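You operate a simulated robot arm through the tools that you are given. There is no shell and no other tool.

You run a simulated two-armed robot. Do the job below in one go: nothing can be reset, and whatever is moved stays where it is left.

Task
Hold the damp meter on the top of the board stack steady with one hand and press the meter button to switch it on with the other.

It is judged by the outcome, as a careful person would: the job done as asked, and still so three seconds after it is handed in. It fails if anything else is knocked over, pushed out of place, dropped, spilled or broken.

Robot
Two 7-joint arms with two-finger parallel grippers on one trunk, on a base that moves. Base frame: it is fixed to the floor where the robot stands at the start and does not move with it; the origin is under the middle of the robot, x ahead of it, y to its left, z up; the surface under the hand at the start is at about z = 78. Readings come in cm, degrees, newtons and seconds.
The left shoulder is at the start at [11, 16.9, 146.1], the right one opposite. With the tool pointing down near the work surface each hand reaches from about 36 to 70 cm from the robot's upright axis, wherever it stands, measured 20 degrees to its own side. Places, roughly: meter button [70, 20, 80]. Payload 1.57 kg a hand.
The TCP of each hand is the grasp point between the finger pads, 3 cm short of the fingertips. In the tool frame z runs along the fingers and y along their closing line. The gripper opens to 8 cm. The fingers are 1.7 cm wide and 1.2 cm thick; the gripper's body (4 by 8.2 cm) begins 8 cm behind the TCP.
Orientation is told as [roll, pitch, yaw] about the base's x, y, z axes, in that order, counted from this pose: with the fingers straight down and closing along the base's y, the tool's x points along the base's -x, its y along +y and its z along -z.

Tools
- The arms move only by the tool step_arm. It takes "left_targets", "right_targets" or both (then of equal length, played together; a hand with none holds still); each is text: rows parted by semicolons, each of 7 numbers parted by spaces: the shift along the tool's x, y, z in cm, then the turn, a rotation vector about the tool's x, y, z in degrees, then the gripper command, from -1 (fully open) to 1 (shut), values between in proportion. In form: dx dy dz wx wy wz hand; .... A call has 1 to 20 rows; each row is the pose to reach, as a shift and turn from the pose commanded when the call began, along the tool's axes at that moment. Each row takes 0.2 s and may step no farther than 5 cm and 8.6 degrees from the row before; otherwise, or with a gripper value out of range, the whole call is refused. A pose out of reach is approached as far as the arm can. The call stops where the force on the tool passes 40 N (or 10 N more than at its start, if that is more) or the arm is blocked; 0.2 s more then pass. The fingers move at their own pace (about 7.2 cm/s each) and stop on an object; they squeeze with about 24 N. The grip force told is the motor's: it shows also when the fingers shut on nothing. Time passes only in rows, and 0.2 s behind the last, so rows that repeat a pose let the fingers close. The reply holds the time, the measured pose of the TCP, the force on the tool along the base axes, the opening and the grip force, in the units named above and with some noise, with the torque about the TCP (base axes, N m) and any sound that the robot's microphone picked up.
- Cameras (640 x 400 px; columns grow to the right, rows downward): "scene" is now at [15.73, 2.14, 163.65]; the picture's right is [0.36, -0.93, -0.00], its down [-0.76, -0.29, -0.58] and it looks along [0.55, 0.21, -0.81] (base axes); focal length 248 px, centre (320, 200). "left" rides on the left gripper at [7.2, 0.7, -12.2] in its tool frame; the picture's right is [-0.09, 1.00, 0.00], its down [-0.84, -0.08, -0.54] and it looks along [-0.54, -0.05, 0.84] (tool axes); focal length 238 px, centre (320, 200). "right" rides on the right gripper at [7.2, -0.7, -12.2] in its tool frame; the picture's right is [0.09, 1.00, 0.00], its down [-0.84, 0.08, -0.54] and it looks along [-0.54, 0.05, 0.84] (tool axes); focal length 238 px, centre (320, 200). There is no depth. A picture from a camera that has moved, and an enlarged one, comes with that camera's place and axes in the base frame and with its lens. The place of the scene camera against the robot may be out by one fixed shift of up to 1.2 cm in any direction.
- camera(camera): a new picture of that camera. The clock stands still meanwhile.
- slide_trunk(by): slides the trunk up (or, below 0, down) by that many cm; the arms and the scene camera ride with it, the base frame stays. It gives what a move gives, with no picture.
- drive_base(legs): drives the robot by 1 to 6 legs, each [ahead, left, turn to the left] in cm, cm and degrees, along the robot's own axes; the way and the turn of a leg run together, so that a leg with both is an arc; at most 150 cm and 180 degrees a leg. The arms and the cameras ride along, it lands a little off, and it stops where it bumps. It gives what a move gives.
- turn_head(pan, tilt): turns the head with the scene camera to pan (to the left, within 86 degrees either way) and tilt (down, from -29 to 69), counted from straight ahead of the robot. It gives what a move gives.
- enlarge(camera, box): a new picture of the part [left, top, right, bottom] of that camera's present view, enlarged. The clock stands still meanwhile.
- hand_in(): hands the job in; it is judged then, once.

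Places have to be worked out from the pictures, the camera data and where the tool is seen. Open the grippers and draw the arms clear of the work before you hand the job in, unless the task says otherwise.

The tools are called after ">>>" as a command line: name --argument value ..., lists and objects as JSON in quotes. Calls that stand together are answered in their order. step_arm: Moves the arms, as the interface text tells. Its arguments: {"type":"object","properties":{"left_targets":{"type":"string"},"right_targets":{"type":"string"}},"required":[]} The other tools are called the same way: slide_trunk (by) moves the trunk up or down; drive_base (legs) drives the base; turn_head (pan, tilt) turns the head that bears the scene camera; camera (camera) takes a picture; enlarge (camera, box) takes an enlarged picture of a part of a camera's view; hand_in () hands the job in.

At the start:

```text
time: 0.0
left_tcp_pos: [55.72, 46.96, 105.55]
left_tcp_rot: [0.1, 0.0, -0.2]
left_contact_force: [-0.4, -0.2, 0.1]
left_wrist_torque: [-0.02, 0.01, 0.02]
left_gripper_width: 8.02
left_grip_force: 0.0
right_tcp_pos: [71.19, -14.45, 111.54]
right_tcp_rot: [0.0, 0.1, 0.0]
right_contact_force: [-0.1, 0.2, 0.1]
right_wrist_torque: [0.02, 0.01, -0.02]
right_gripper_width: 7.99
right_grip_force: 0.0
trunk travel left (down, up): [-77.5, 11.5]
robot x, y, heading: [-0.07, 0.05, 0.3]
head pan, tilt (commanded): [21.2, 54.2]
```

scene: 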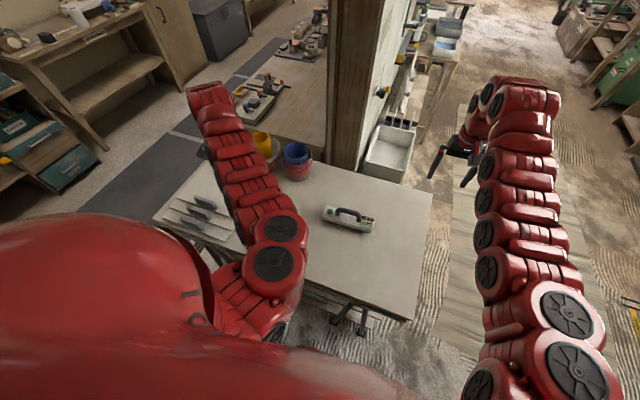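
right: 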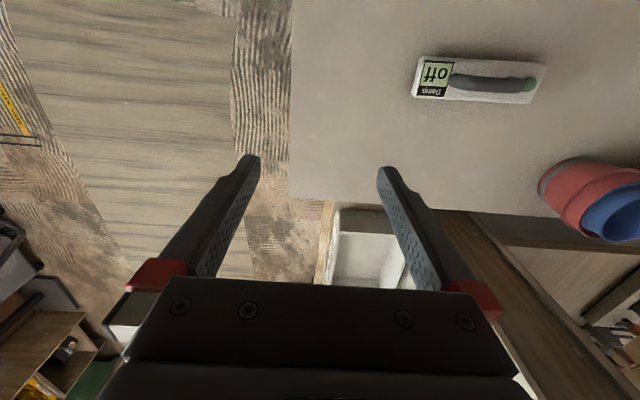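
left: 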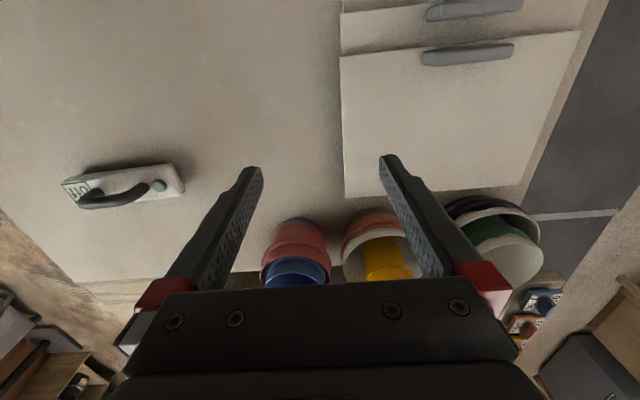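

The meter lies on the board stack ahead of the robot, with a display at its right end, an arched dark handle and a green button at its left end. I'll take enlarged views to locate it more precisely.

>>> enlarge --camera "scene" --box '[280, 170, 420, 258]'

>>> enlarge --camera "right" --box '[390, 30, 570, 142]'

>>> enlarge --camera "left" --box '[40, 130, 220, 242]'

```text
4.55 times, centred on (350, 214) of scene
camera zoom: at [15.73, 2.14, 163.65], right [0.36, -0.93, 0.0], down [-0.76, -0.29, -0.58], along [0.55, 0.21, -0.81], focal length 1127 px, centre (184, 136)
```

zoom: 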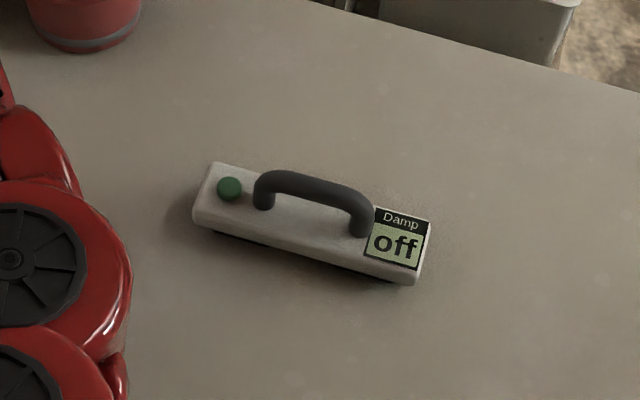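

```text
3.56 times, centred on (480, 86) of right
camera zoom: at [63.88, -14.89, 123.66], right [-0.09, 1.0, 0.0], down [0.84, 0.08, 0.54], along [0.54, 0.05, -0.84], focal length 848 px, centre (-249, 605)
```

zoom: 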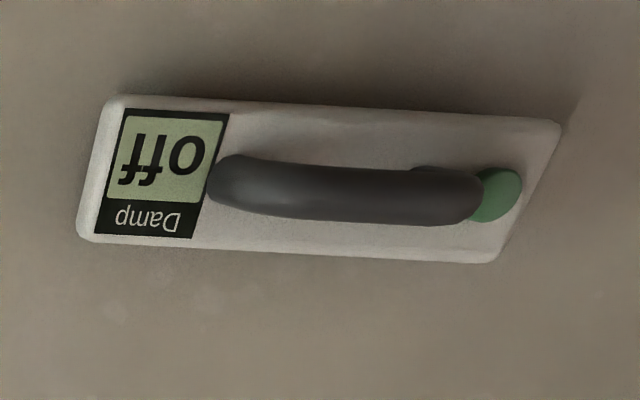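

```text
3.56 times, centred on (130, 186) of left
camera zoom: at [48.49, 47.68, 117.87], right [0.09, 1.0, 0.0], down [0.84, -0.08, 0.54], along [0.54, -0.05, -0.84], focal length 848 px, centre (996, 250)
```

zoom: 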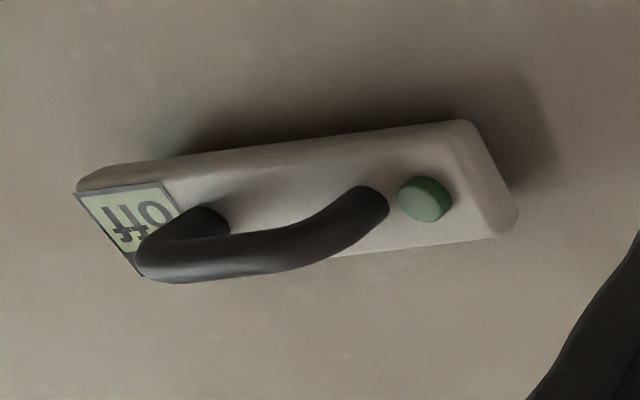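

From the two wrist views I put the button at about [65.9, 18.6, 82.5], the body spanning y 1 to 20 and x 63 to 69, with the handle between y 6 and 15. The right arm has to reach across, so I'll look down at the space between the base and the stack before driving sideways.

>>> turn_head --pan 0 --tilt 69

>>> camera --camera "scene"

```text
time: 0.8
left_tcp_pos: [55.73, 46.96, 105.55]
left_tcp_rot: [0.0, 0.1, -0.1]
left_contact_force: [-0.7, -0.3, 0.0]
left_wrist_torque: [-0.02, 0.0, 0.02]
left_gripper_width: 7.98
left_grip_force: 0.0
right_tcp_pos: [71.16, -14.48, 111.46]
right_tcp_rot: [-0.1, -0.1, 0.0]
right_contact_force: [-0.3, 0.7, 0.3]
right_wrist_torque: [0.02, 0.02, -0.01]
right_gripper_width: 8.0
right_grip_force: 0.0
trunk travel left (down, up): [-77.5, 11.5]
robot x, y, heading: [-0.35, 0.21, -0.0]
head pan, tilt (commanded): [0.0, 68.8]
```

```text
taken
camera scene: at [14.53, -0.49, 162.0], right [0.0, -1.0, 0.0], down [-0.93, 0.0, -0.36], along [0.36, 0.0, -0.93], focal length 248 px, centre (320, 200)
```

scene: 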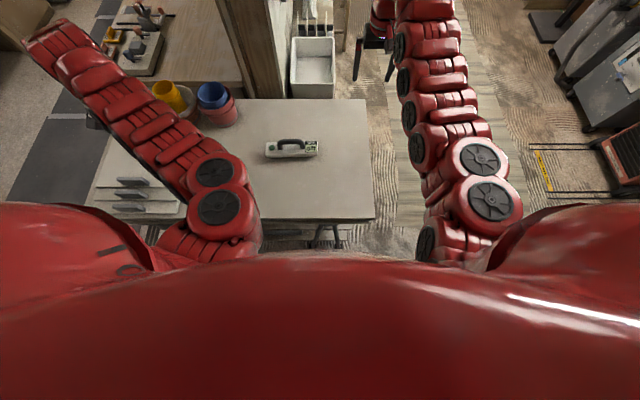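

The stack's front edge is at about x = 39.5 and its top is clear of anything near the arms, with the buckets standing at about x = 82, y = 39. I'll drive 14 cm straight left so both hands can reach the meter comfortably.

>>> drive_base --legs '[[0, 14, 0]]'

>>> camera --camera "scene"

```text
time: 2.2
left_tcp_pos: [55.67, 60.4, 105.56]
left_tcp_rot: [0.0, 0.2, -0.1]
left_contact_force: [-0.4, 0.0, 0.3]
left_wrist_torque: [0.05, 0.02, 0.02]
left_gripper_width: 8.01
left_grip_force: 0.0
right_tcp_pos: [71.12, -0.9, 111.55]
right_tcp_rot: [0.0, 0.1, 0.0]
right_contact_force: [0.0, 0.3, -0.7]
right_wrist_torque: [0.01, 0.03, 0.0]
right_gripper_width: 8.01
right_grip_force: 0.1
trunk travel left (down, up): [-77.5, 11.5]
robot x, y, heading: [0.04, 14.2, 0.1]
head pan, tilt (commanded): [0.0, 68.8]
```

```text
taken
camera scene: at [14.53, 12.98, 162.0], right [0.0, -1.0, 0.0], down [-0.93, 0.0, -0.36], along [0.36, 0.0, -0.93], focal length 248 px, centre (320, 200)
```

scene: 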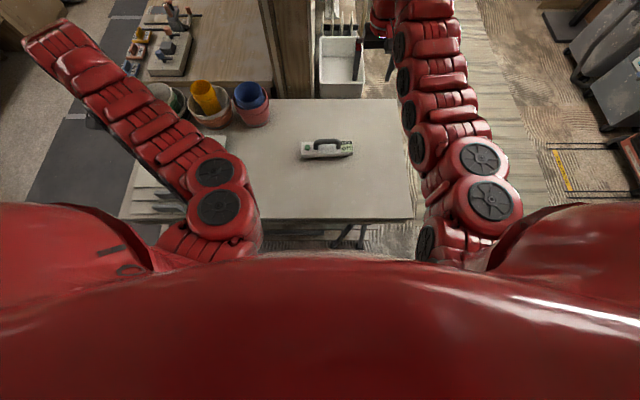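

The base moved 13.5 cm left and nothing touched. I'll now turn the right hand by +90° of yaw, so the fingers close along x with its camera on the far (−y) side, and bring it above the handle at a safe height.

>>> step_arm --right_targets "0.45 0.54 0.59 0 0 -8.2 -1; 0.9 1.08 1.18 0 0 -16.4 -1; 1.35 1.62 1.77 0 0 -24.6 -1; 1.8 2.16 2.36 0 0 -32.8 -1; 2.25 2.7 2.95 0 0 -41 -1; 2.7 3.24 3.54 0 0 -49.2 -1; 3.15 3.78 4.13 0 0 -57.4 -1; 3.6 4.32 4.72 0 0 -65.6 -1; 4.05 4.86 5.31 0 0 -73.8 -1; 4.5 5.4 5.9 0 0 -82 -1; 4.9 5.9 6.5 0 0 -90 -1; 4.9 5.9 6.5 0 0 -90 -1"

>>> camera --camera "right"

>>> camera --camera "scene"

```text
time: 4.8
left_tcp_pos: [55.75, 60.51, 105.62]
left_tcp_rot: [0.0, 0.0, 0.0]
left_contact_force: [0.1, -0.3, 0.5]
left_wrist_torque: [0.0, 0.03, -0.02]
left_gripper_width: 7.98
left_grip_force: 0.0
right_tcp_pos: [66.27, 5.08, 105.0]
right_tcp_rot: [-0.1, -0.1, 90.0]
right_contact_force: [0.0, -0.5, 0.1]
right_wrist_torque: [0.01, -0.01, 0.02]
right_gripper_width: 7.99
right_grip_force: 0.1
trunk travel left (down, up): [-77.5, 11.5]
robot x, y, heading: [0.03, 13.55, -0.2]
head pan, tilt (commanded): [0.0, 68.8]
```

```text
taken
camera right: at [66.81, -1.98, 117.1], right [-1.0, -0.09, 0.0], down [-0.08, 0.84, 0.54], along [-0.05, 0.54, -0.84], focal length 238 px, centre (320, 200)
```

right: 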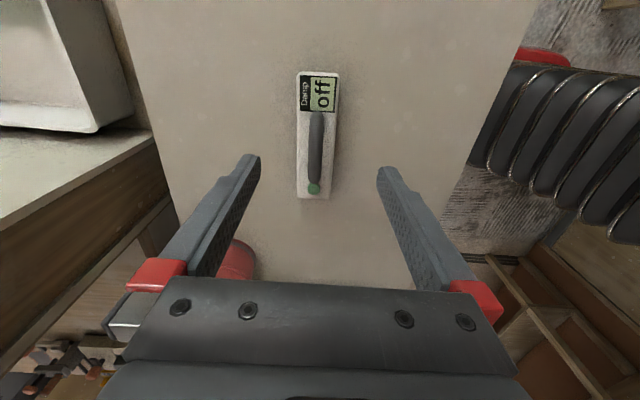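

```text
taken
camera scene: at [14.53, 13.13, 162.0], right [0.0, -1.0, 0.0], down [-0.93, 0.0, -0.36], along [0.36, 0.0, -0.93], focal length 248 px, centre (320, 200)
```

scene: 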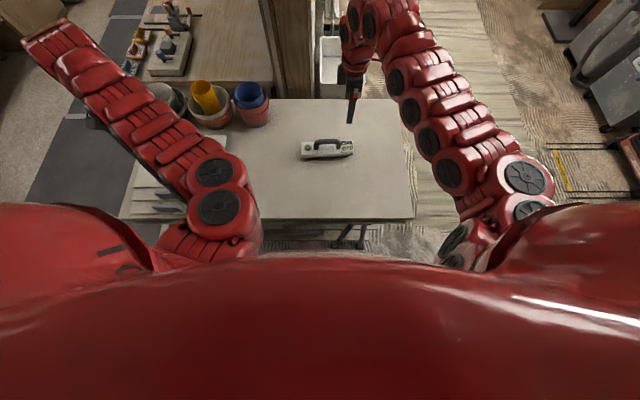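

The right hand reached [66.3, 5.1, 105] at yaw 90, and its view shows the meter end-on between the fingers. I'll enlarge it to measure the handle and button.

>>> enlarge --camera "right" --box '[220, 60, 420, 210]'

>>> enlarge --camera "scene" --box '[280, 110, 380, 180]'

```text
2.67 times, centred on (320, 135) of right
camera zoom: at [66.81, -1.98, 117.1], right [-1.0, -0.09, 0.0], down [-0.08, 0.84, 0.54], along [-0.05, 0.54, -0.84], focal length 636 px, centre (320, 373)
```

zoom: 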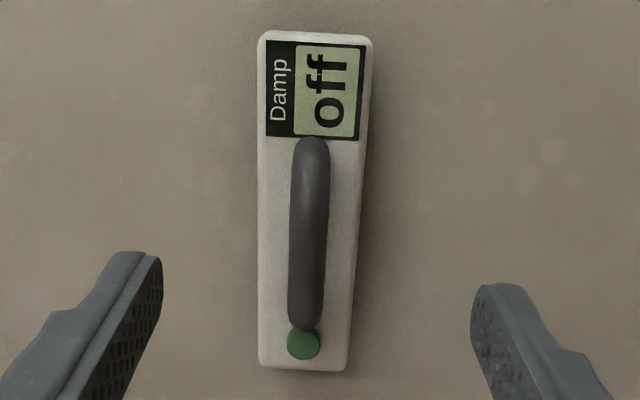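

```text
5.71 times, centred on (330, 145) of scene
camera zoom: at [14.53, 13.13, 162.0], right [0.0, -1.0, 0.0], down [-0.93, 0.0, -0.36], along [0.36, 0.0, -0.93], focal length 1416 px, centre (263, 514)
```

zoom: 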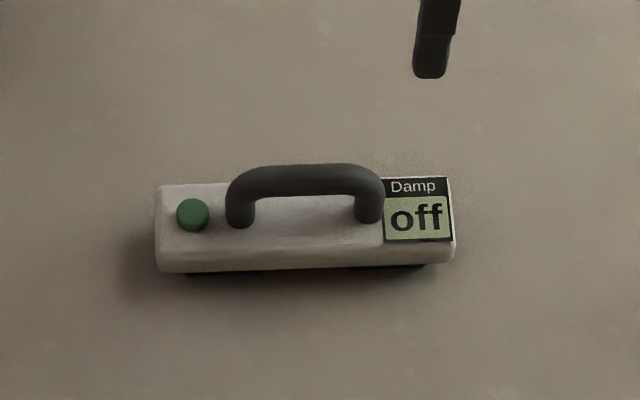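

Handle bar runs from about [66.6, 6.5] to [66.05, 16], bar centre near z = 85.8, body top near 81.8; the meter is turned about 2° so I'll match that. I bring the right hand to 93 cm above y = 8.5, leaning its body 10° toward −y to leave space for the left hand.

>>> step_arm --right_targets "-0.7 -0.04 2.4 0 -2 -0.4 -1; -1.4 -0.08 4.8 0 -4 -0.9 -1; -2.1 -0.12 7.2 0 -6 -1.3 -1; -2.8 -0.16 9.6 0 -8 -1.8 -1; -3.4 -0.2 12 0 -10 -2.2 -1; -3.4 -0.2 12 0 -10 -2.2 -1"

>>> camera --camera "right"

>>> enlarge --camera "scene" --box '[260, 60, 420, 180]'

```text
time: 6.2
left_tcp_pos: [55.68, 60.63, 105.58]
left_tcp_rot: [0.0, -0.1, -0.1]
left_contact_force: [-0.4, -0.4, -0.4]
left_wrist_torque: [-0.03, 0.0, -0.01]
left_gripper_width: 8.0
left_grip_force: 0.0
right_tcp_pos: [66.4, 8.35, 93.24]
right_tcp_rot: [-0.2, -10.0, 92.2]
right_contact_force: [-0.1, 0.2, -0.1]
right_wrist_torque: [0.03, 0.01, -0.01]
right_gripper_width: 8.01
right_grip_force: 0.0
trunk travel left (down, up): [-77.5, 11.5]
robot x, y, heading: [0.18, 13.68, -0.1]
head pan, tilt (commanded): [0.0, 68.8]
```

```text
taken
camera right: at [67.31, -0.63, 103.79], right [-0.99, -0.13, -0.02], down [-0.11, 0.73, 0.68], along [-0.07, 0.67, -0.73], focal length 238 px, centre (320, 200)
```

right: 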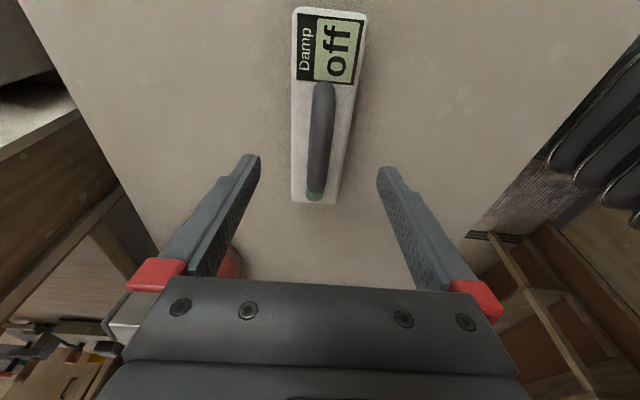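

```text
3.33 times, centred on (340, 120) of scene
camera zoom: at [14.49, 13.13, 162.01], right [0.0, -1.0, 0.0], down [-0.93, 0.0, -0.36], along [0.36, 0.0, -0.93], focal length 826 px, centre (253, 467)
```

zoom: 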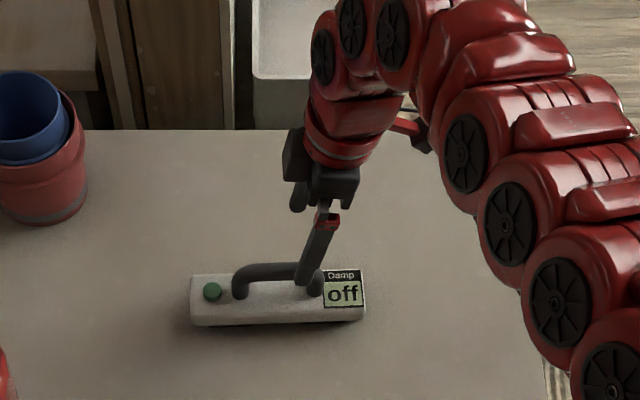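

The bar passes midway between the fingers (within about 0.1 cm), and the right hand leans away from the button end. I'll descend to put the TCP at bar height, about z = 86, still open.

>>> step_arm --right_targets "0.28 0 1.8 0 0 0 -1; 0.56 0 3.6 0 0 0 -1; 0.84 0 5.4 0 0 0 -1; 1.11 0 7.15 0 0 0 -1; 1.11 0 7.15 0 0 0 -1"

>>> camera --camera "right"

>>> enlarge --camera "scene" --box '[280, 90, 400, 180]'

```text
time: 7.4
left_tcp_pos: [55.7, 60.57, 105.56]
left_tcp_rot: [0.0, -0.1, -0.1]
left_contact_force: [0.0, -0.7, -0.1]
left_wrist_torque: [0.02, 0.01, 0.0]
left_gripper_width: 8.01
left_grip_force: 0.1
right_tcp_pos: [66.5, 8.36, 85.85]
right_tcp_rot: [-0.3, -10.0, 92.2]
right_contact_force: [-0.1, 0.0, 0.1]
right_wrist_torque: [0.02, 0.01, 0.02]
right_gripper_width: 8.01
right_grip_force: 0.0
trunk travel left (down, up): [-77.5, 11.5]
robot x, y, heading: [0.23, 13.79, 0.0]
head pan, tilt (commanded): [0.0, 68.8]
```

```text
taken
camera right: at [67.35, -0.56, 96.58], right [-0.99, -0.13, -0.02], down [-0.11, 0.73, 0.68], along [-0.07, 0.67, -0.73], focal length 238 px, centre (320, 200)
```

right: 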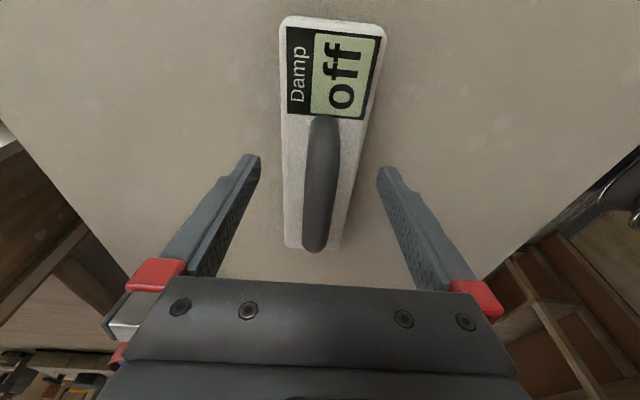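

```text
4.44 times, centred on (340, 135) of scene
camera zoom: at [14.5, 13.11, 162.01], right [0.0, -1.0, 0.0], down [-0.93, 0.0, -0.36], along [0.36, 0.0, -0.93], focal length 1102 px, centre (231, 489)
```

zoom: 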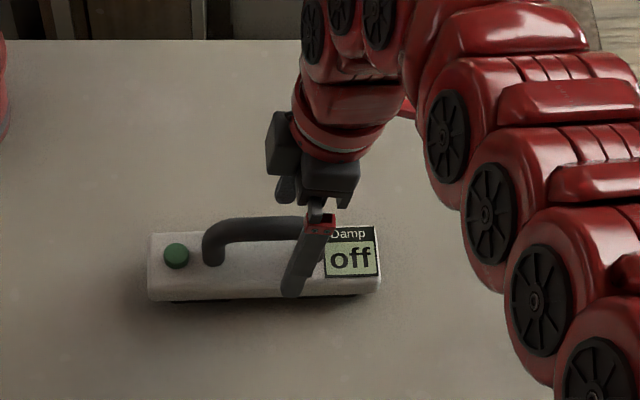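

The bar sits centred between the pads at TCP height, with fingertips near z = 82.9. I'll close partway to about 3 cm and check before taking the grip.

>>> step_arm --right_targets "0 0 0 0 0 0 -0.4; 0 0 0 0 0 0 0; 0 0 0 0 0 0 0.25; 0 0 0 0 0 0 0.25; 0 0 0 0 0 0 0.25"

>>> camera --camera "right"

```text
time: 8.6
left_tcp_pos: [55.9, 60.54, 105.5]
left_tcp_rot: [-0.1, 0.1, -0.1]
left_contact_force: [0.0, -0.6, -0.4]
left_wrist_torque: [-0.03, -0.01, 0.01]
left_gripper_width: 8.01
left_grip_force: 0.1
right_tcp_pos: [66.41, 8.53, 85.86]
right_tcp_rot: [-0.2, -10.0, 92.2]
right_contact_force: [-0.8, -0.2, 0.3]
right_wrist_torque: [0.0, -0.03, 0.02]
right_gripper_width: 2.98
right_grip_force: 0.1
trunk travel left (down, up): [-77.5, 11.5]
robot x, y, heading: [-0.05, 13.65, -0.0]
head pan, tilt (commanded): [0.0, 68.8]
```

```text
taken
camera right: at [67.34, -0.54, 96.56], right [-0.99, -0.13, -0.02], down [-0.11, 0.73, 0.68], along [-0.07, 0.67, -0.73], focal length 238 px, centre (320, 200)
```

right: 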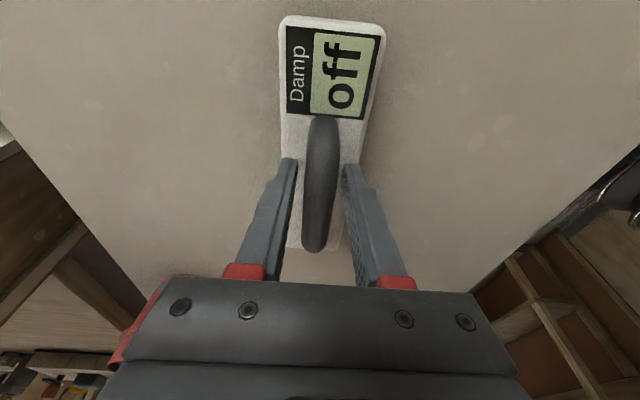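

The bar is between the pads with slightly less gap on the −x side, so I'll shift the hand about 0.1 cm that way and close onto the handle.

>>> step_arm --right_targets "0 0.1 0 0 0 0 0.25; 0 0.1 0 0 0 0 0.45; 0 0.1 0 0 0 0 0.6; 0 0.1 0 0 0 0 1; 0 0.1 0 0 0 0 1; 0 0.1 0 0 0 0 1"

>>> camera --camera "right"

>>> camera --camera "scene"

```text
time: 10.0
left_tcp_pos: [55.85, 60.6, 105.66]
left_tcp_rot: [0.0, 0.1, -0.1]
left_contact_force: [-0.8, -0.2, 0.3]
left_wrist_torque: [-0.02, 0.0, -0.01]
left_gripper_width: 8.01
left_grip_force: 0.1
right_tcp_pos: [66.31, 8.51, 85.89]
right_tcp_rot: [-0.2, -10.1, 92.2]
right_contact_force: [1.7, -0.4, 1.0]
right_wrist_torque: [-0.01, 0.0, -0.01]
right_gripper_width: 1.94
right_grip_force: 24.1
trunk travel left (down, up): [-77.5, 11.5]
robot x, y, heading: [0.01, 13.81, -0.1]
head pan, tilt (commanded): [0.0, 68.8]
```

```text
taken
camera right: at [67.26, -0.46, 96.53], right [-0.99, -0.13, -0.02], down [-0.11, 0.73, 0.68], along [-0.07, 0.67, -0.73], focal length 238 px, centre (320, 200)
```

right: 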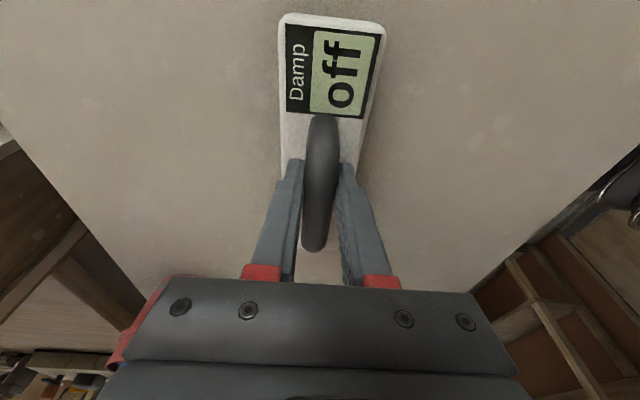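

```text
taken
camera scene: at [14.54, 13.15, 162.0], right [0.0, -1.0, 0.0], down [-0.93, 0.0, -0.36], along [0.36, 0.0, -0.93], focal length 248 px, centre (320, 200)
```

scene: 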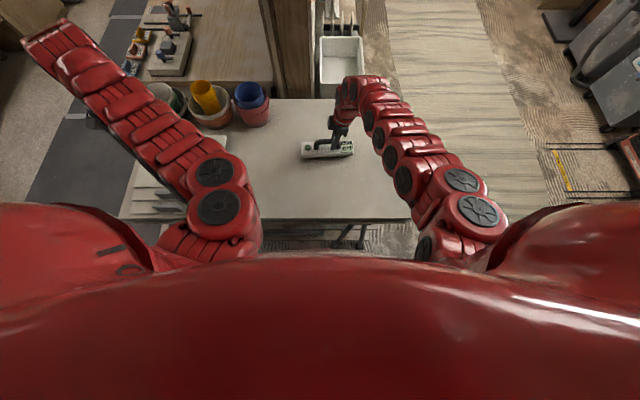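

The right hand now grips the handle (1.94 cm wide, 24 N) and the meter hasn't shifted. Next I bring the left hand over at its present height to y = 28, turning it to yaw −90 and shutting its fingers to make a pressing tip.

>>> step_arm --left_targets "-0.92 -2.96 0 0 0 8.18 -0.5; -1.84 -5.93 0 0 0 16.36 0; -2.75 -8.89 0 0 0 24.5 0.5; -3.67 -11.85 0 0 0 32.7 1; -4.59 -14.82 0 0 0 40.9 1; -5.51 -17.78 0 0 0 49.1 1; -6.43 -20.75 0 0 0 57.3 1; -7.35 -23.71 0 0 0 65.5 1; -8.26 -26.67 0 0 0 73.6 1; -9.18 -29.64 0 0 0 81.8 1; -10.1 -32.6 0 0 0 90 1; -10.1 -32.6 0 0 0 90 1"

>>> camera --camera "left"

>>> camera --camera "scene"

```text
time: 12.6
left_tcp_pos: [65.74, 28.25, 105.64]
left_tcp_rot: [-0.1, 0.0, -90.2]
left_contact_force: [0.5, -0.1, -0.3]
left_wrist_torque: [-0.03, 0.02, -0.01]
left_gripper_width: 0.0
left_grip_force: 21.1
left hand out of reach, approached as far as the arm can: row 1, 2, 3, 4, 5, 6, 7, 8, 9
right_tcp_pos: [66.39, 8.59, 85.84]
right_tcp_rot: [-0.2, -9.9, 92.1]
right_contact_force: [-0.4, -0.7, -0.8]
right_wrist_torque: [0.17, -0.04, -0.01]
right_gripper_width: 1.93
right_grip_force: 24.0
trunk travel left (down, up): [-77.5, 11.5]
robot x, y, heading: [-0.15, 13.14, 0.2]
head pan, tilt (commanded): [0.0, 68.8]
```

```text
taken
camera left: at [66.49, 35.27, 117.88], right [1.0, -0.1, 0.0], down [-0.08, -0.84, 0.54], along [-0.05, -0.54, -0.84], focal length 238 px, centre (320, 200)
```

left: 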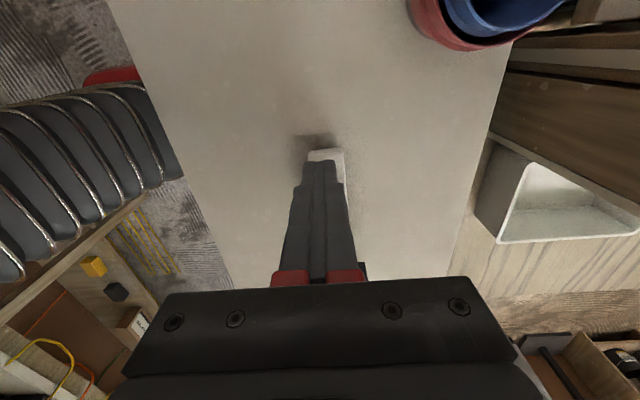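

```text
taken
camera scene: at [14.54, 13.18, 162.0], right [0.0, -1.0, 0.0], down [-0.93, 0.0, -0.36], along [0.36, 0.0, -0.93], focal length 248 px, centre (320, 200)
```

scene: 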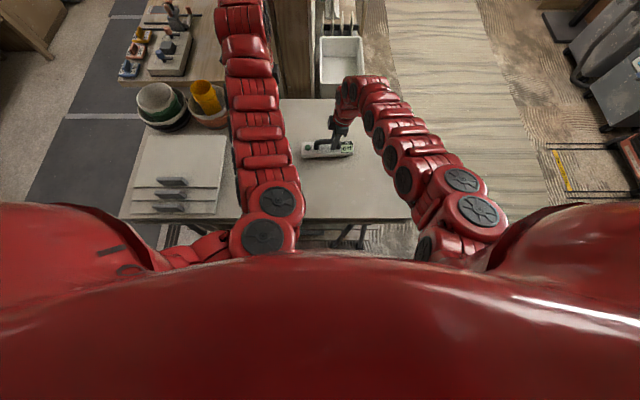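

The left hand is at [65.7, 28.3, 105.6] with fingers shut, and the right hand's hold hasn't changed. I'll bring it to a hover about 8 cm above the button, leaning its body 10° toward +y away from the right hand.

>>> step_arm --left_targets "-1.9 0.05 2.3 0 -2 0 1; -3.9 0.1 4.6 0 -4 0 1; -5.8 0.12 6.9 0 -6 0 1; -7.8 0.14 9.3 0 -8 0 1; -9.7 0.15 11.6 0 -10 0 1; -9.7 0.15 11.6 0 -10 0 1"

>>> camera --camera "left"

>>> enlarge --camera "scene" --box '[260, 80, 400, 180]'

>>> camera --camera "right"

```text
time: 14.0
left_tcp_pos: [65.87, 18.23, 93.94]
left_tcp_rot: [-0.1, -9.9, -90.1]
left_contact_force: [-0.1, 0.4, -0.6]
left_wrist_torque: [0.02, -0.04, 0.02]
left_gripper_width: 0.01
left_grip_force: 20.8
right_tcp_pos: [66.28, 8.5, 85.93]
right_tcp_rot: [-0.2, -10.1, 92.3]
right_contact_force: [-0.3, -0.5, -0.5]
right_wrist_torque: [-0.02, 0.01, 0.05]
right_gripper_width: 1.93
right_grip_force: 23.8
trunk travel left (down, up): [-77.5, 11.5]
robot x, y, heading: [-0.02, 13.45, -0.1]
head pan, tilt (commanded): [0.0, 68.8]
```

```text
taken
camera left: at [66.66, 27.55, 104.85], right [1.0, -0.09, 0.01], down [-0.08, -0.73, 0.68], along [-0.05, -0.68, -0.73], focal length 238 px, centre (320, 200)
```

left: 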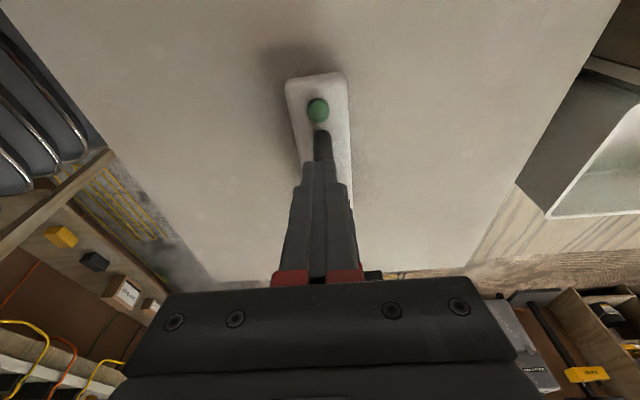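

```text
4.00 times, centred on (330, 130) of scene
camera zoom: at [14.54, 13.15, 162.0], right [0.0, -1.0, 0.0], down [-0.93, 0.0, -0.36], along [0.36, 0.0, -0.93], focal length 991 px, centre (280, 480)
```

zoom: 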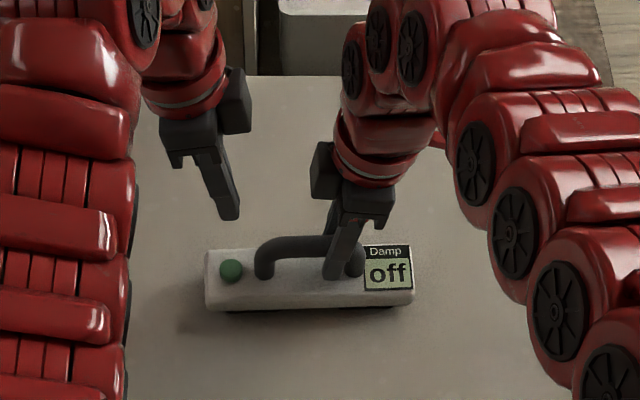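

```text
taken
camera right: at [67.26, -0.47, 96.52], right [-0.99, -0.13, -0.02], down [-0.11, 0.73, 0.68], along [-0.07, 0.67, -0.73], focal length 238 px, centre (320, 200)
```

right: 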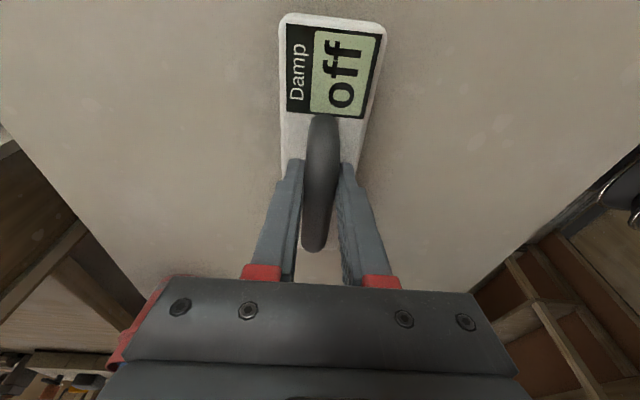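

The left camera puts the button at [66.0, 18.4], right below the shut fingertips, and there's ample space between the hands. I'll lower to about z = 87 (tip about 1.3 cm above the button) and check the alignment.

>>> step_arm --left_targets "0.35 0.02 1.7 0 0 0 1; 0.7 0.03 3.4 0 0 0 1; 1.05 0.05 5.1 0 0 0 1; 1.41 0.05 6.86 0 0 0 1; 1.41 0.05 6.86 0 0 0 1"

>>> enlarge --camera "left" --box '[240, 50, 400, 200]'

>>> enlarge --camera "scene" --box '[280, 100, 380, 170]'

```text
time: 15.2
left_tcp_pos: [66.06, 18.54, 86.89]
left_tcp_rot: [0.1, -9.9, -90.1]
left_contact_force: [0.2, 0.2, -0.8]
left_wrist_torque: [0.04, -0.02, -0.02]
left_gripper_width: 0.0
left_grip_force: 21.7
right_tcp_pos: [66.37, 8.56, 85.93]
right_tcp_rot: [-0.2, -10.0, 92.2]
right_contact_force: [-1.5, 0.3, -0.5]
right_wrist_torque: [-0.01, 0.02, -0.02]
right_gripper_width: 1.95
right_grip_force: 23.8
trunk travel left (down, up): [-77.5, 11.5]
robot x, y, heading: [0.16, 13.54, 0.1]
head pan, tilt (commanded): [0.0, 68.8]
```

```text
2.67 times, centred on (320, 125) of left
camera zoom: at [66.7, 27.74, 97.72], right [1.0, -0.09, 0.02], down [-0.08, -0.73, 0.68], along [-0.05, -0.68, -0.73], focal length 636 px, centre (320, 400)
```

zoom: 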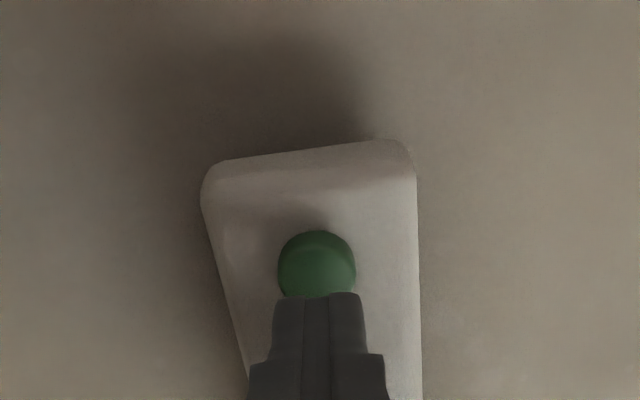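

```text
5.71 times, centred on (330, 135) of scene
camera zoom: at [14.55, 13.14, 162.0], right [0.0, -1.0, 0.0], down [-0.93, 0.0, -0.36], along [0.36, 0.0, -0.93], focal length 1416 px, centre (263, 571)
```

zoom: 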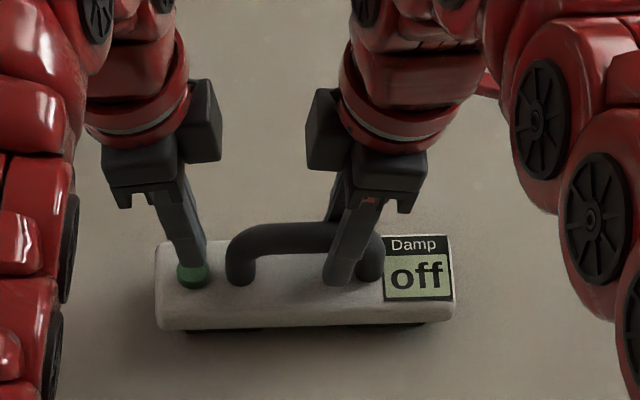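

The shut tip is centred over the button in x and its lower edge is about 1 cm above it. I'll lower slowly by 0.9 cm while watching the force.

>>> step_arm --left_targets "0.05 0 0.3 0 0 0 1; 0.1 0 0.59 0 0 0 1; 0.16 0 0.89 0 0 0 1; 0.16 0 0.89 0 0 0 1"

>>> enlarge --camera "scene" --box '[280, 100, 380, 170]'

>>> enlarge --camera "left" --box '[240, 50, 400, 200]'

```text
time: 16.2
left_tcp_pos: [65.91, 18.51, 86.03]
left_tcp_rot: [0.0, -9.9, -90.1]
left_contact_force: [0.7, 0.2, 0.2]
left_wrist_torque: [0.01, 0.0, 0.03]
left_gripper_width: 0.01
left_grip_force: 20.8
right_tcp_pos: [66.33, 8.61, 85.88]
right_tcp_rot: [-0.2, -10.0, 92.2]
right_contact_force: [0.4, -0.3, 1.0]
right_wrist_torque: [0.01, -0.01, -0.02]
right_gripper_width: 1.95
right_grip_force: 23.8
trunk travel left (down, up): [-77.5, 11.5]
robot x, y, heading: [0.05, 13.6, 0.2]
head pan, tilt (commanded): [0.0, 68.8]
```

```text
5.71 times, centred on (330, 135) of scene
camera zoom: at [14.55, 13.14, 162.0], right [0.0, -1.0, 0.0], down [-0.93, 0.0, -0.36], along [0.36, 0.0, -0.93], focal length 1416 px, centre (263, 571)
```

zoom: 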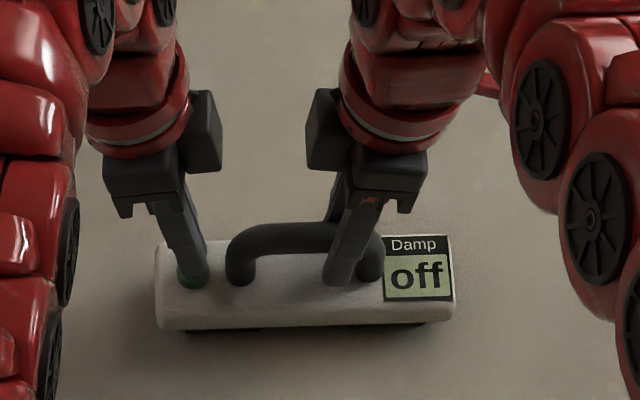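

```text
2.67 times, centred on (320, 125) of left
camera zoom: at [66.64, 27.75, 96.88], right [1.0, -0.09, 0.01], down [-0.08, -0.73, 0.68], along [-0.05, -0.68, -0.73], focal length 636 px, centre (320, 400)
```

zoom: 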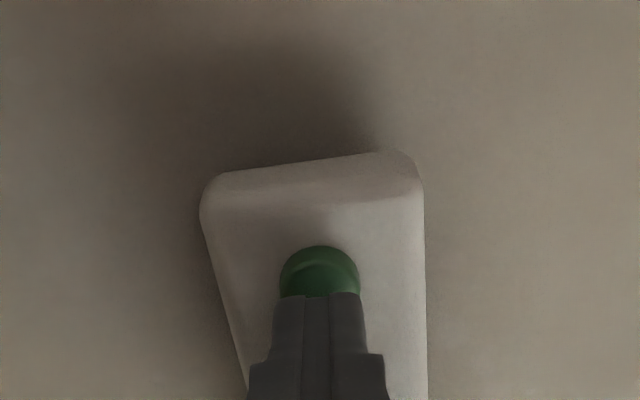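

No contact yet, with the tip just over the button. I'll continue down another 0.6 cm in small steps.

>>> step_arm --left_targets "0.03 0 0.15 0 0 0 1; 0.05 0 0.3 0 0 0 1; 0.08 0 0.44 0 0 0 1; 0.1 0 0.59 0 0 0 1"

>>> enlarge --camera "scene" --box '[280, 100, 380, 170]'

>>> camera --camera "right"

```text
time: 17.2
left_tcp_pos: [65.95, 18.47, 85.6]
left_tcp_rot: [-0.1, -10.0, -90.1]
left_contact_force: [0.4, -0.2, 0.6]
left_wrist_torque: [0.04, -0.04, 0.0]
left_gripper_width: 0.0
left_grip_force: 21.0
right_tcp_pos: [66.24, 8.59, 85.85]
right_tcp_rot: [-0.2, -9.9, 92.2]
right_contact_force: [-0.1, -0.2, 0.0]
right_wrist_torque: [0.0, 0.0, 0.02]
right_gripper_width: 1.94
right_grip_force: 24.1
trunk travel left (down, up): [-77.5, 11.5]
robot x, y, heading: [0.33, 13.28, -0.1]
head pan, tilt (commanded): [0.0, 68.8]
```

```text
5.71 times, centred on (330, 135) of scene
camera zoom: at [14.55, 13.14, 162.0], right [0.0, -1.0, 0.0], down [-0.93, 0.0, -0.36], along [0.36, 0.0, -0.93], focal length 1416 px, centre (263, 571)
```

zoom: 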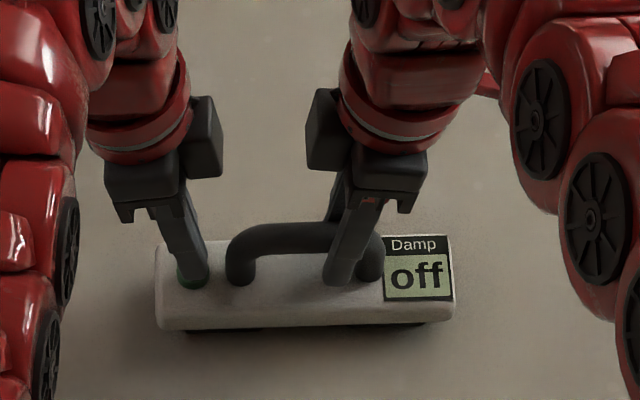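

```text
taken
camera right: at [67.26, -0.47, 96.52], right [-0.99, -0.13, -0.02], down [-0.11, 0.73, 0.68], along [-0.07, 0.67, -0.73], focal length 238 px, centre (320, 200)
```

right: 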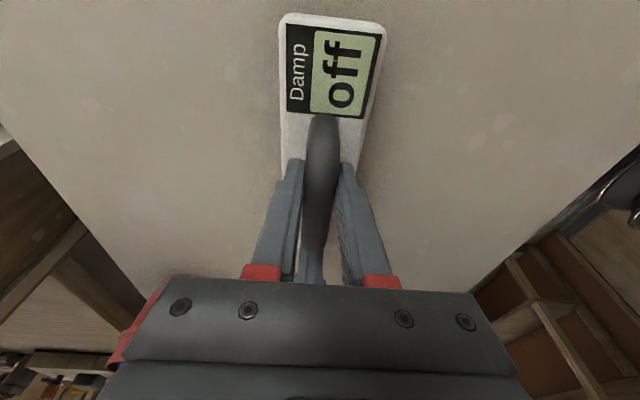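

Still no clear contact at TCP z ≈ 85.5, so I'll go on down by up to 0.6 cm in 0.12 cm steps.

>>> step_arm --left_targets "0.02 0 0.12 0 0 0 1; 0.04 0 0.24 0 0 0 1; 0.06 0 0.36 0 0 0 1; 0.08 0 0.48 0 0 0 1; 0.1 0 0.59 0 0 0 1"

>>> enlarge --camera "scene" --box '[280, 100, 380, 170]'

>>> enlarge --camera "left" --box '[240, 50, 400, 200]'

```text
time: 18.4
left_tcp_pos: [65.91, 18.43, 84.98]
left_tcp_rot: [0.0, -9.9, -90.0]
left_contact_force: [-1.5, 0.2, 7.6]
left_wrist_torque: [0.02, 0.07, -0.06]
left_gripper_width: 0.0
left_grip_force: 21.2
right_tcp_pos: [66.47, 8.54, 85.9]
right_tcp_rot: [-0.2, -10.0, 92.2]
right_contact_force: [1.9, 0.2, -3.1]
right_wrist_torque: [-0.33, -0.01, -0.14]
right_gripper_width: 1.94
right_grip_force: 23.5
trunk travel left (down, up): [-77.5, 11.5]
robot x, y, heading: [0.26, 13.7, 0.0]
head pan, tilt (commanded): [0.0, 68.8]
heard: click
```

```text
5.71 times, centred on (330, 135) of scene
camera zoom: at [14.51, 13.15, 162.01], right [0.0, -1.0, 0.0], down [-0.93, 0.0, -0.36], along [0.36, 0.0, -0.93], focal length 1416 px, centre (263, 571)
```

zoom: 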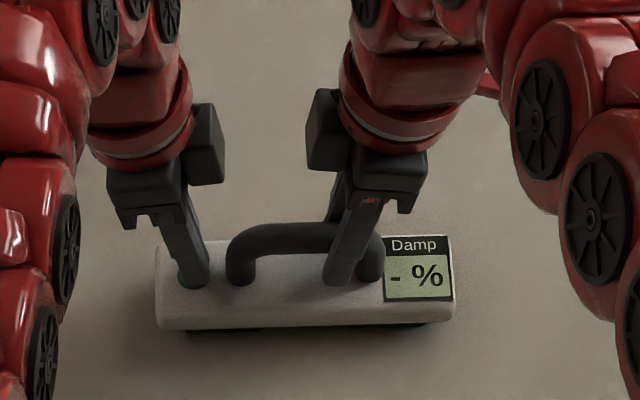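

```text
2.67 times, centred on (320, 125) of left
camera zoom: at [66.63, 27.65, 95.76], right [1.0, -0.09, 0.02], down [-0.08, -0.73, 0.68], along [-0.05, -0.68, -0.73], focal length 636 px, centre (320, 400)
```

zoom: 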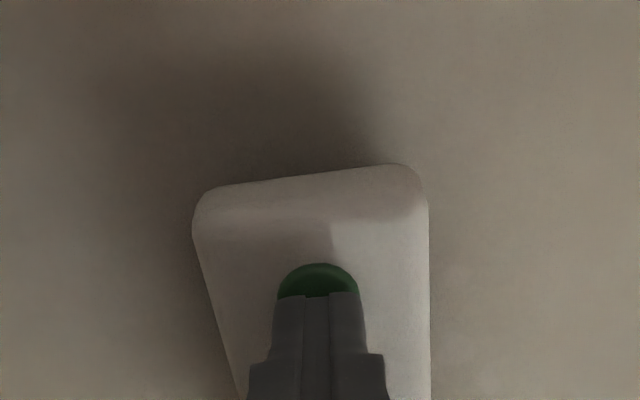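

A click was heard and the display changed from "off" to "- %", so the meter is on. I'll lift the left hand straight up off the button while the right hand keeps hold.

>>> step_arm --left_targets "-0.09 0 -0.5 0 0 0 1; -0.26 0 -1.5 0 0 0 1; -0.6 0 -3.4 0 0 0 1; -1.04 0 -5.9 0 0 0 1; -1.56 0 -8.9 0 0 0 1; -2.1 0 -11.8 0 0 0 1; -2.1 0 -11.8 0 0 0 1"

>>> enlarge --camera "scene" --box '[280, 100, 380, 170]'

```text
time: 20.0
left_tcp_pos: [65.83, 18.21, 96.76]
left_tcp_rot: [-0.1, -9.9, -90.2]
left_contact_force: [0.7, -0.3, -0.8]
left_wrist_torque: [0.02, 0.0, 0.01]
left_gripper_width: 0.02
left_grip_force: 21.4
right_tcp_pos: [66.25, 8.38, 85.81]
right_tcp_rot: [-0.2, -10.1, 92.2]
right_contact_force: [-1.2, 0.9, 0.3]
right_wrist_torque: [-0.13, 0.04, -0.03]
right_gripper_width: 1.95
right_grip_force: 23.7
trunk travel left (down, up): [-77.5, 11.5]
robot x, y, heading: [0.1, 13.64, -0.0]
head pan, tilt (commanded): [0.0, 68.8]
```

```text
5.71 times, centred on (330, 135) of scene
camera zoom: at [14.51, 12.89, 162.0], right [0.0, -1.0, 0.0], down [-0.93, 0.0, -0.36], along [0.36, 0.0, -0.93], focal length 1416 px, centre (263, 571)
```

zoom: 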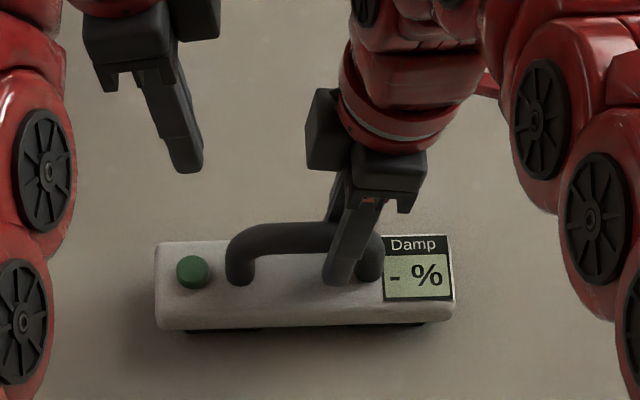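

The display still reads "- %" with the button released, so the meter stays on. I'll draw the left hand up and away to the left, then open its fingers.

>>> step_arm --left_targets "2.9 -1 -2.1 0 0 0 1; 5.8 -2 -4.3 0 0 0 1; 8.6 -3 -6.4 0 0 0 1; 11.5 -4 -8.5 0 0 0 0.5; 14.4 -5 -10.6 0 0 0 -0.5; 14.4 -5 -10.6 0 0 0 -1; 14.4 -5 -10.6 0 0 0 -1; 14.4 -5 -10.6 0 0 0 -1"

>>> camera --camera "scene"

```text
time: 21.8
left_tcp_pos: [62.52, 31.68, 100.28]
left_tcp_rot: [-0.1, -10.0, -90.0]
left_contact_force: [-0.6, -0.3, 0.4]
left_wrist_torque: [-0.01, -0.01, -0.01]
left_gripper_width: 8.0
left_grip_force: 0.1
left hand out of reach, approached as far as the arm can: row 4, 5, 6, 7, 8
right_tcp_pos: [66.42, 8.43, 85.88]
right_tcp_rot: [-0.2, -9.9, 92.2]
right_contact_force: [-0.3, -0.9, -0.1]
right_wrist_torque: [0.07, -0.03, 0.03]
right_gripper_width: 1.93
right_grip_force: 24.0
trunk travel left (down, up): [-77.5, 11.5]
robot x, y, heading: [-0.07, 13.75, 0.2]
head pan, tilt (commanded): [0.0, 68.8]
```

```text
taken
camera scene: at [14.54, 13.13, 162.0], right [0.0, -1.0, 0.0], down [-0.93, 0.0, -0.36], along [0.36, 0.0, -0.93], focal length 248 px, centre (320, 200)
```

scene: 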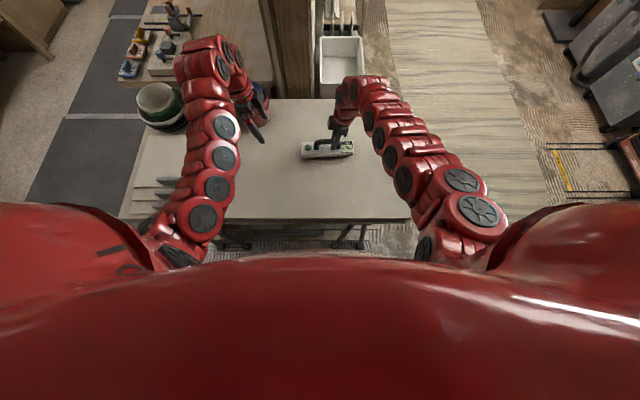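

The left hand is clear with open fingers and no contact force. Now I'll open the right hand on the handle.

>>> step_arm --right_targets "0 0 0 0 0 0 0.4; 0 0 0 0 0 0 0; 0 0 0 0 0 0 -0.5; 0 0 0 0 0 0 -1; 0 0 0 0 0 0 -1; 0 0 0 0 0 0 -1"

>>> camera --camera "right"

```text
time: 23.2
left_tcp_pos: [62.49, 31.78, 100.32]
left_tcp_rot: [-0.1, -9.9, -90.1]
left_contact_force: [-0.4, -0.4, -0.2]
left_wrist_torque: [0.02, 0.01, 0.01]
left_gripper_width: 8.01
left_grip_force: 0.0
right_tcp_pos: [66.23, 8.54, 85.83]
right_tcp_rot: [-0.2, -10.0, 92.2]
right_contact_force: [0.4, 0.1, -0.6]
right_wrist_torque: [-0.02, 0.07, 0.01]
right_gripper_width: 8.01
right_grip_force: 0.1
trunk travel left (down, up): [-77.5, 11.5]
robot x, y, heading: [-0.25, 13.63, 0.0]
head pan, tilt (commanded): [0.0, 68.8]
```

```text
taken
camera right: at [67.25, -0.46, 96.52], right [-0.99, -0.13, -0.02], down [-0.11, 0.73, 0.68], along [-0.07, 0.67, -0.73], focal length 238 px, centre (320, 200)
```

right: 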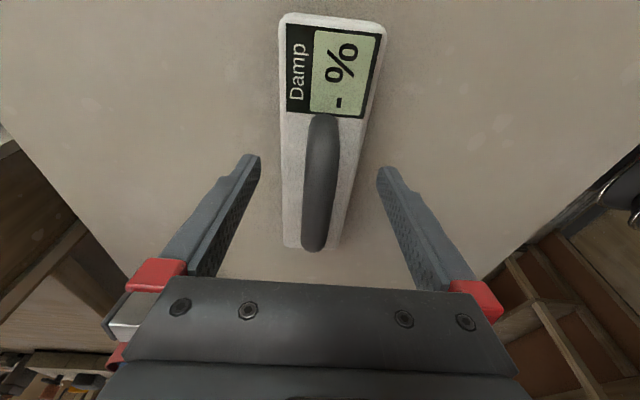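

The handle is free between the open fingers and the display still reads "- %". I'll raise the right hand straight up 15 cm and draw it off to the right.

>>> step_arm --right_targets "-0.26 0 -1.48 0 0 0 -1; -0.78 0 -4.4 0 0 0 -1; -1.3 0 -7.4 0 0 0 -1; -2.0 0 -11.2 0 0 0 -1; -2.61 0 -14.8 0 0 0 -1; 0.67 0 -15.4 0 0 0 -1; 3.95 0 -16 0 0 0 -1; 7.24 0 -16.5 0 0 0 -1; 7.24 0 -16.5 0 0 0 -1"

>>> camera --camera "scene"

>>> enlarge --camera "scene" --box '[280, 110, 380, 180]'

>>> camera --camera "left"

```text
time: 25.2
left_tcp_pos: [62.48, 31.69, 100.25]
left_tcp_rot: [-0.1, -10.0, -90.2]
left_contact_force: [0.8, 0.2, -0.2]
left_wrist_torque: [0.0, -0.01, 0.01]
left_gripper_width: 8.02
left_grip_force: 0.1
right_tcp_pos: [66.83, -1.33, 100.79]
right_tcp_rot: [-0.3, -10.0, 92.2]
right_contact_force: [0.5, -0.3, 0.3]
right_wrist_torque: [-0.02, -0.02, -0.01]
right_gripper_width: 8.01
right_grip_force: 0.1
trunk travel left (down, up): [-77.5, 11.5]
robot x, y, heading: [-0.08, 13.8, 0.2]
head pan, tilt (commanded): [0.0, 68.8]
```

```text
taken
camera scene: at [14.54, 13.18, 162.0], right [0.0, -1.0, 0.0], down [-0.93, 0.0, -0.36], along [0.36, 0.0, -0.93], focal length 248 px, centre (320, 200)
```

scene: 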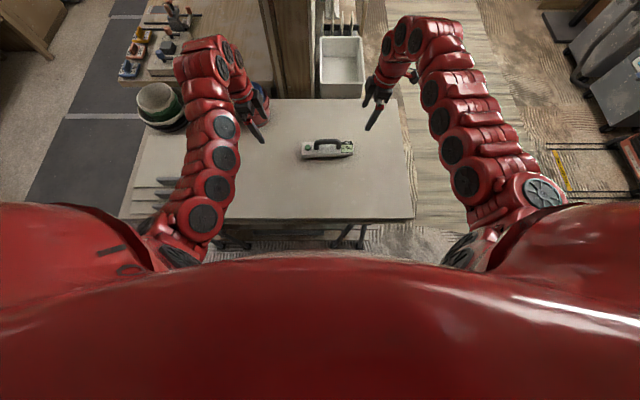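

```text
5.71 times, centred on (330, 145) of scene
camera zoom: at [14.54, 13.18, 162.0], right [0.0, -1.0, 0.0], down [-0.93, 0.0, -0.36], along [0.36, 0.0, -0.93], focal length 1416 px, centre (263, 514)
```

zoom: 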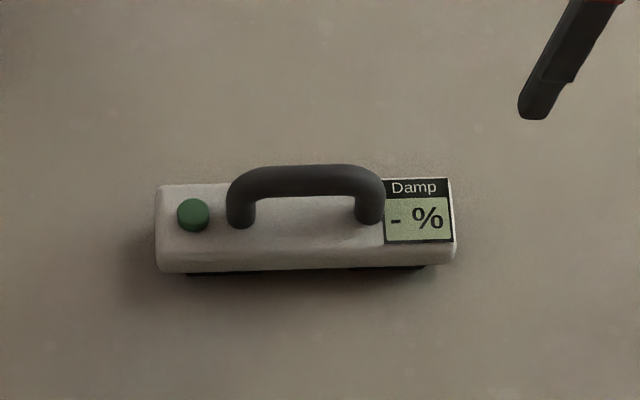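

```text
taken
camera left: at [63.16, 40.92, 111.09], right [1.0, -0.09, 0.01], down [-0.08, -0.73, 0.68], along [-0.05, -0.68, -0.73], focal length 238 px, centre (320, 200)
```

left: 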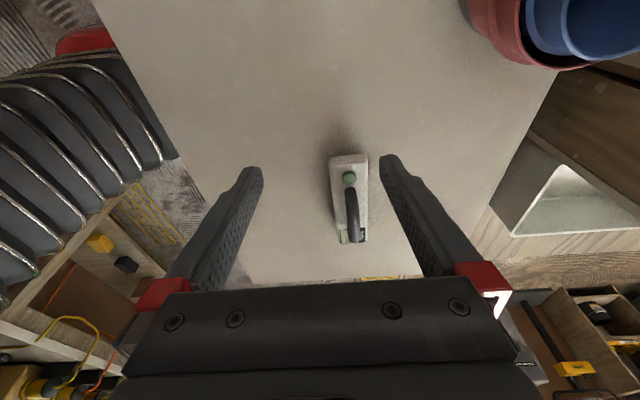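

The meter is in its place with the display on ("- %"), both hands are open and clear, and the buckets and other items I can see look undisturbed; neither hand shows contact force. I'm handing the job in.

>>> hand_in

```text
The job is handed in.
```

The damp meter is switched on. Its display went from "off" to "- %" when the left hand pressed the button, and it still read "- %" in my last picture before I handed the job in.

The right hand gripped the meter's handle throughout the press, and I heard a click as the button went down. Compared with the pictures from before the grip, the meter has not moved on the stack.

I then opened both grippers and drew the hands clear. Nothing else appears to have been touched: neither hand showed contact force. The nearest buckets look upright, though the yellow one was hidden behind the left arm in the final views. To reach the meter, I drove the base about 13.5 cm to the left and left it there.
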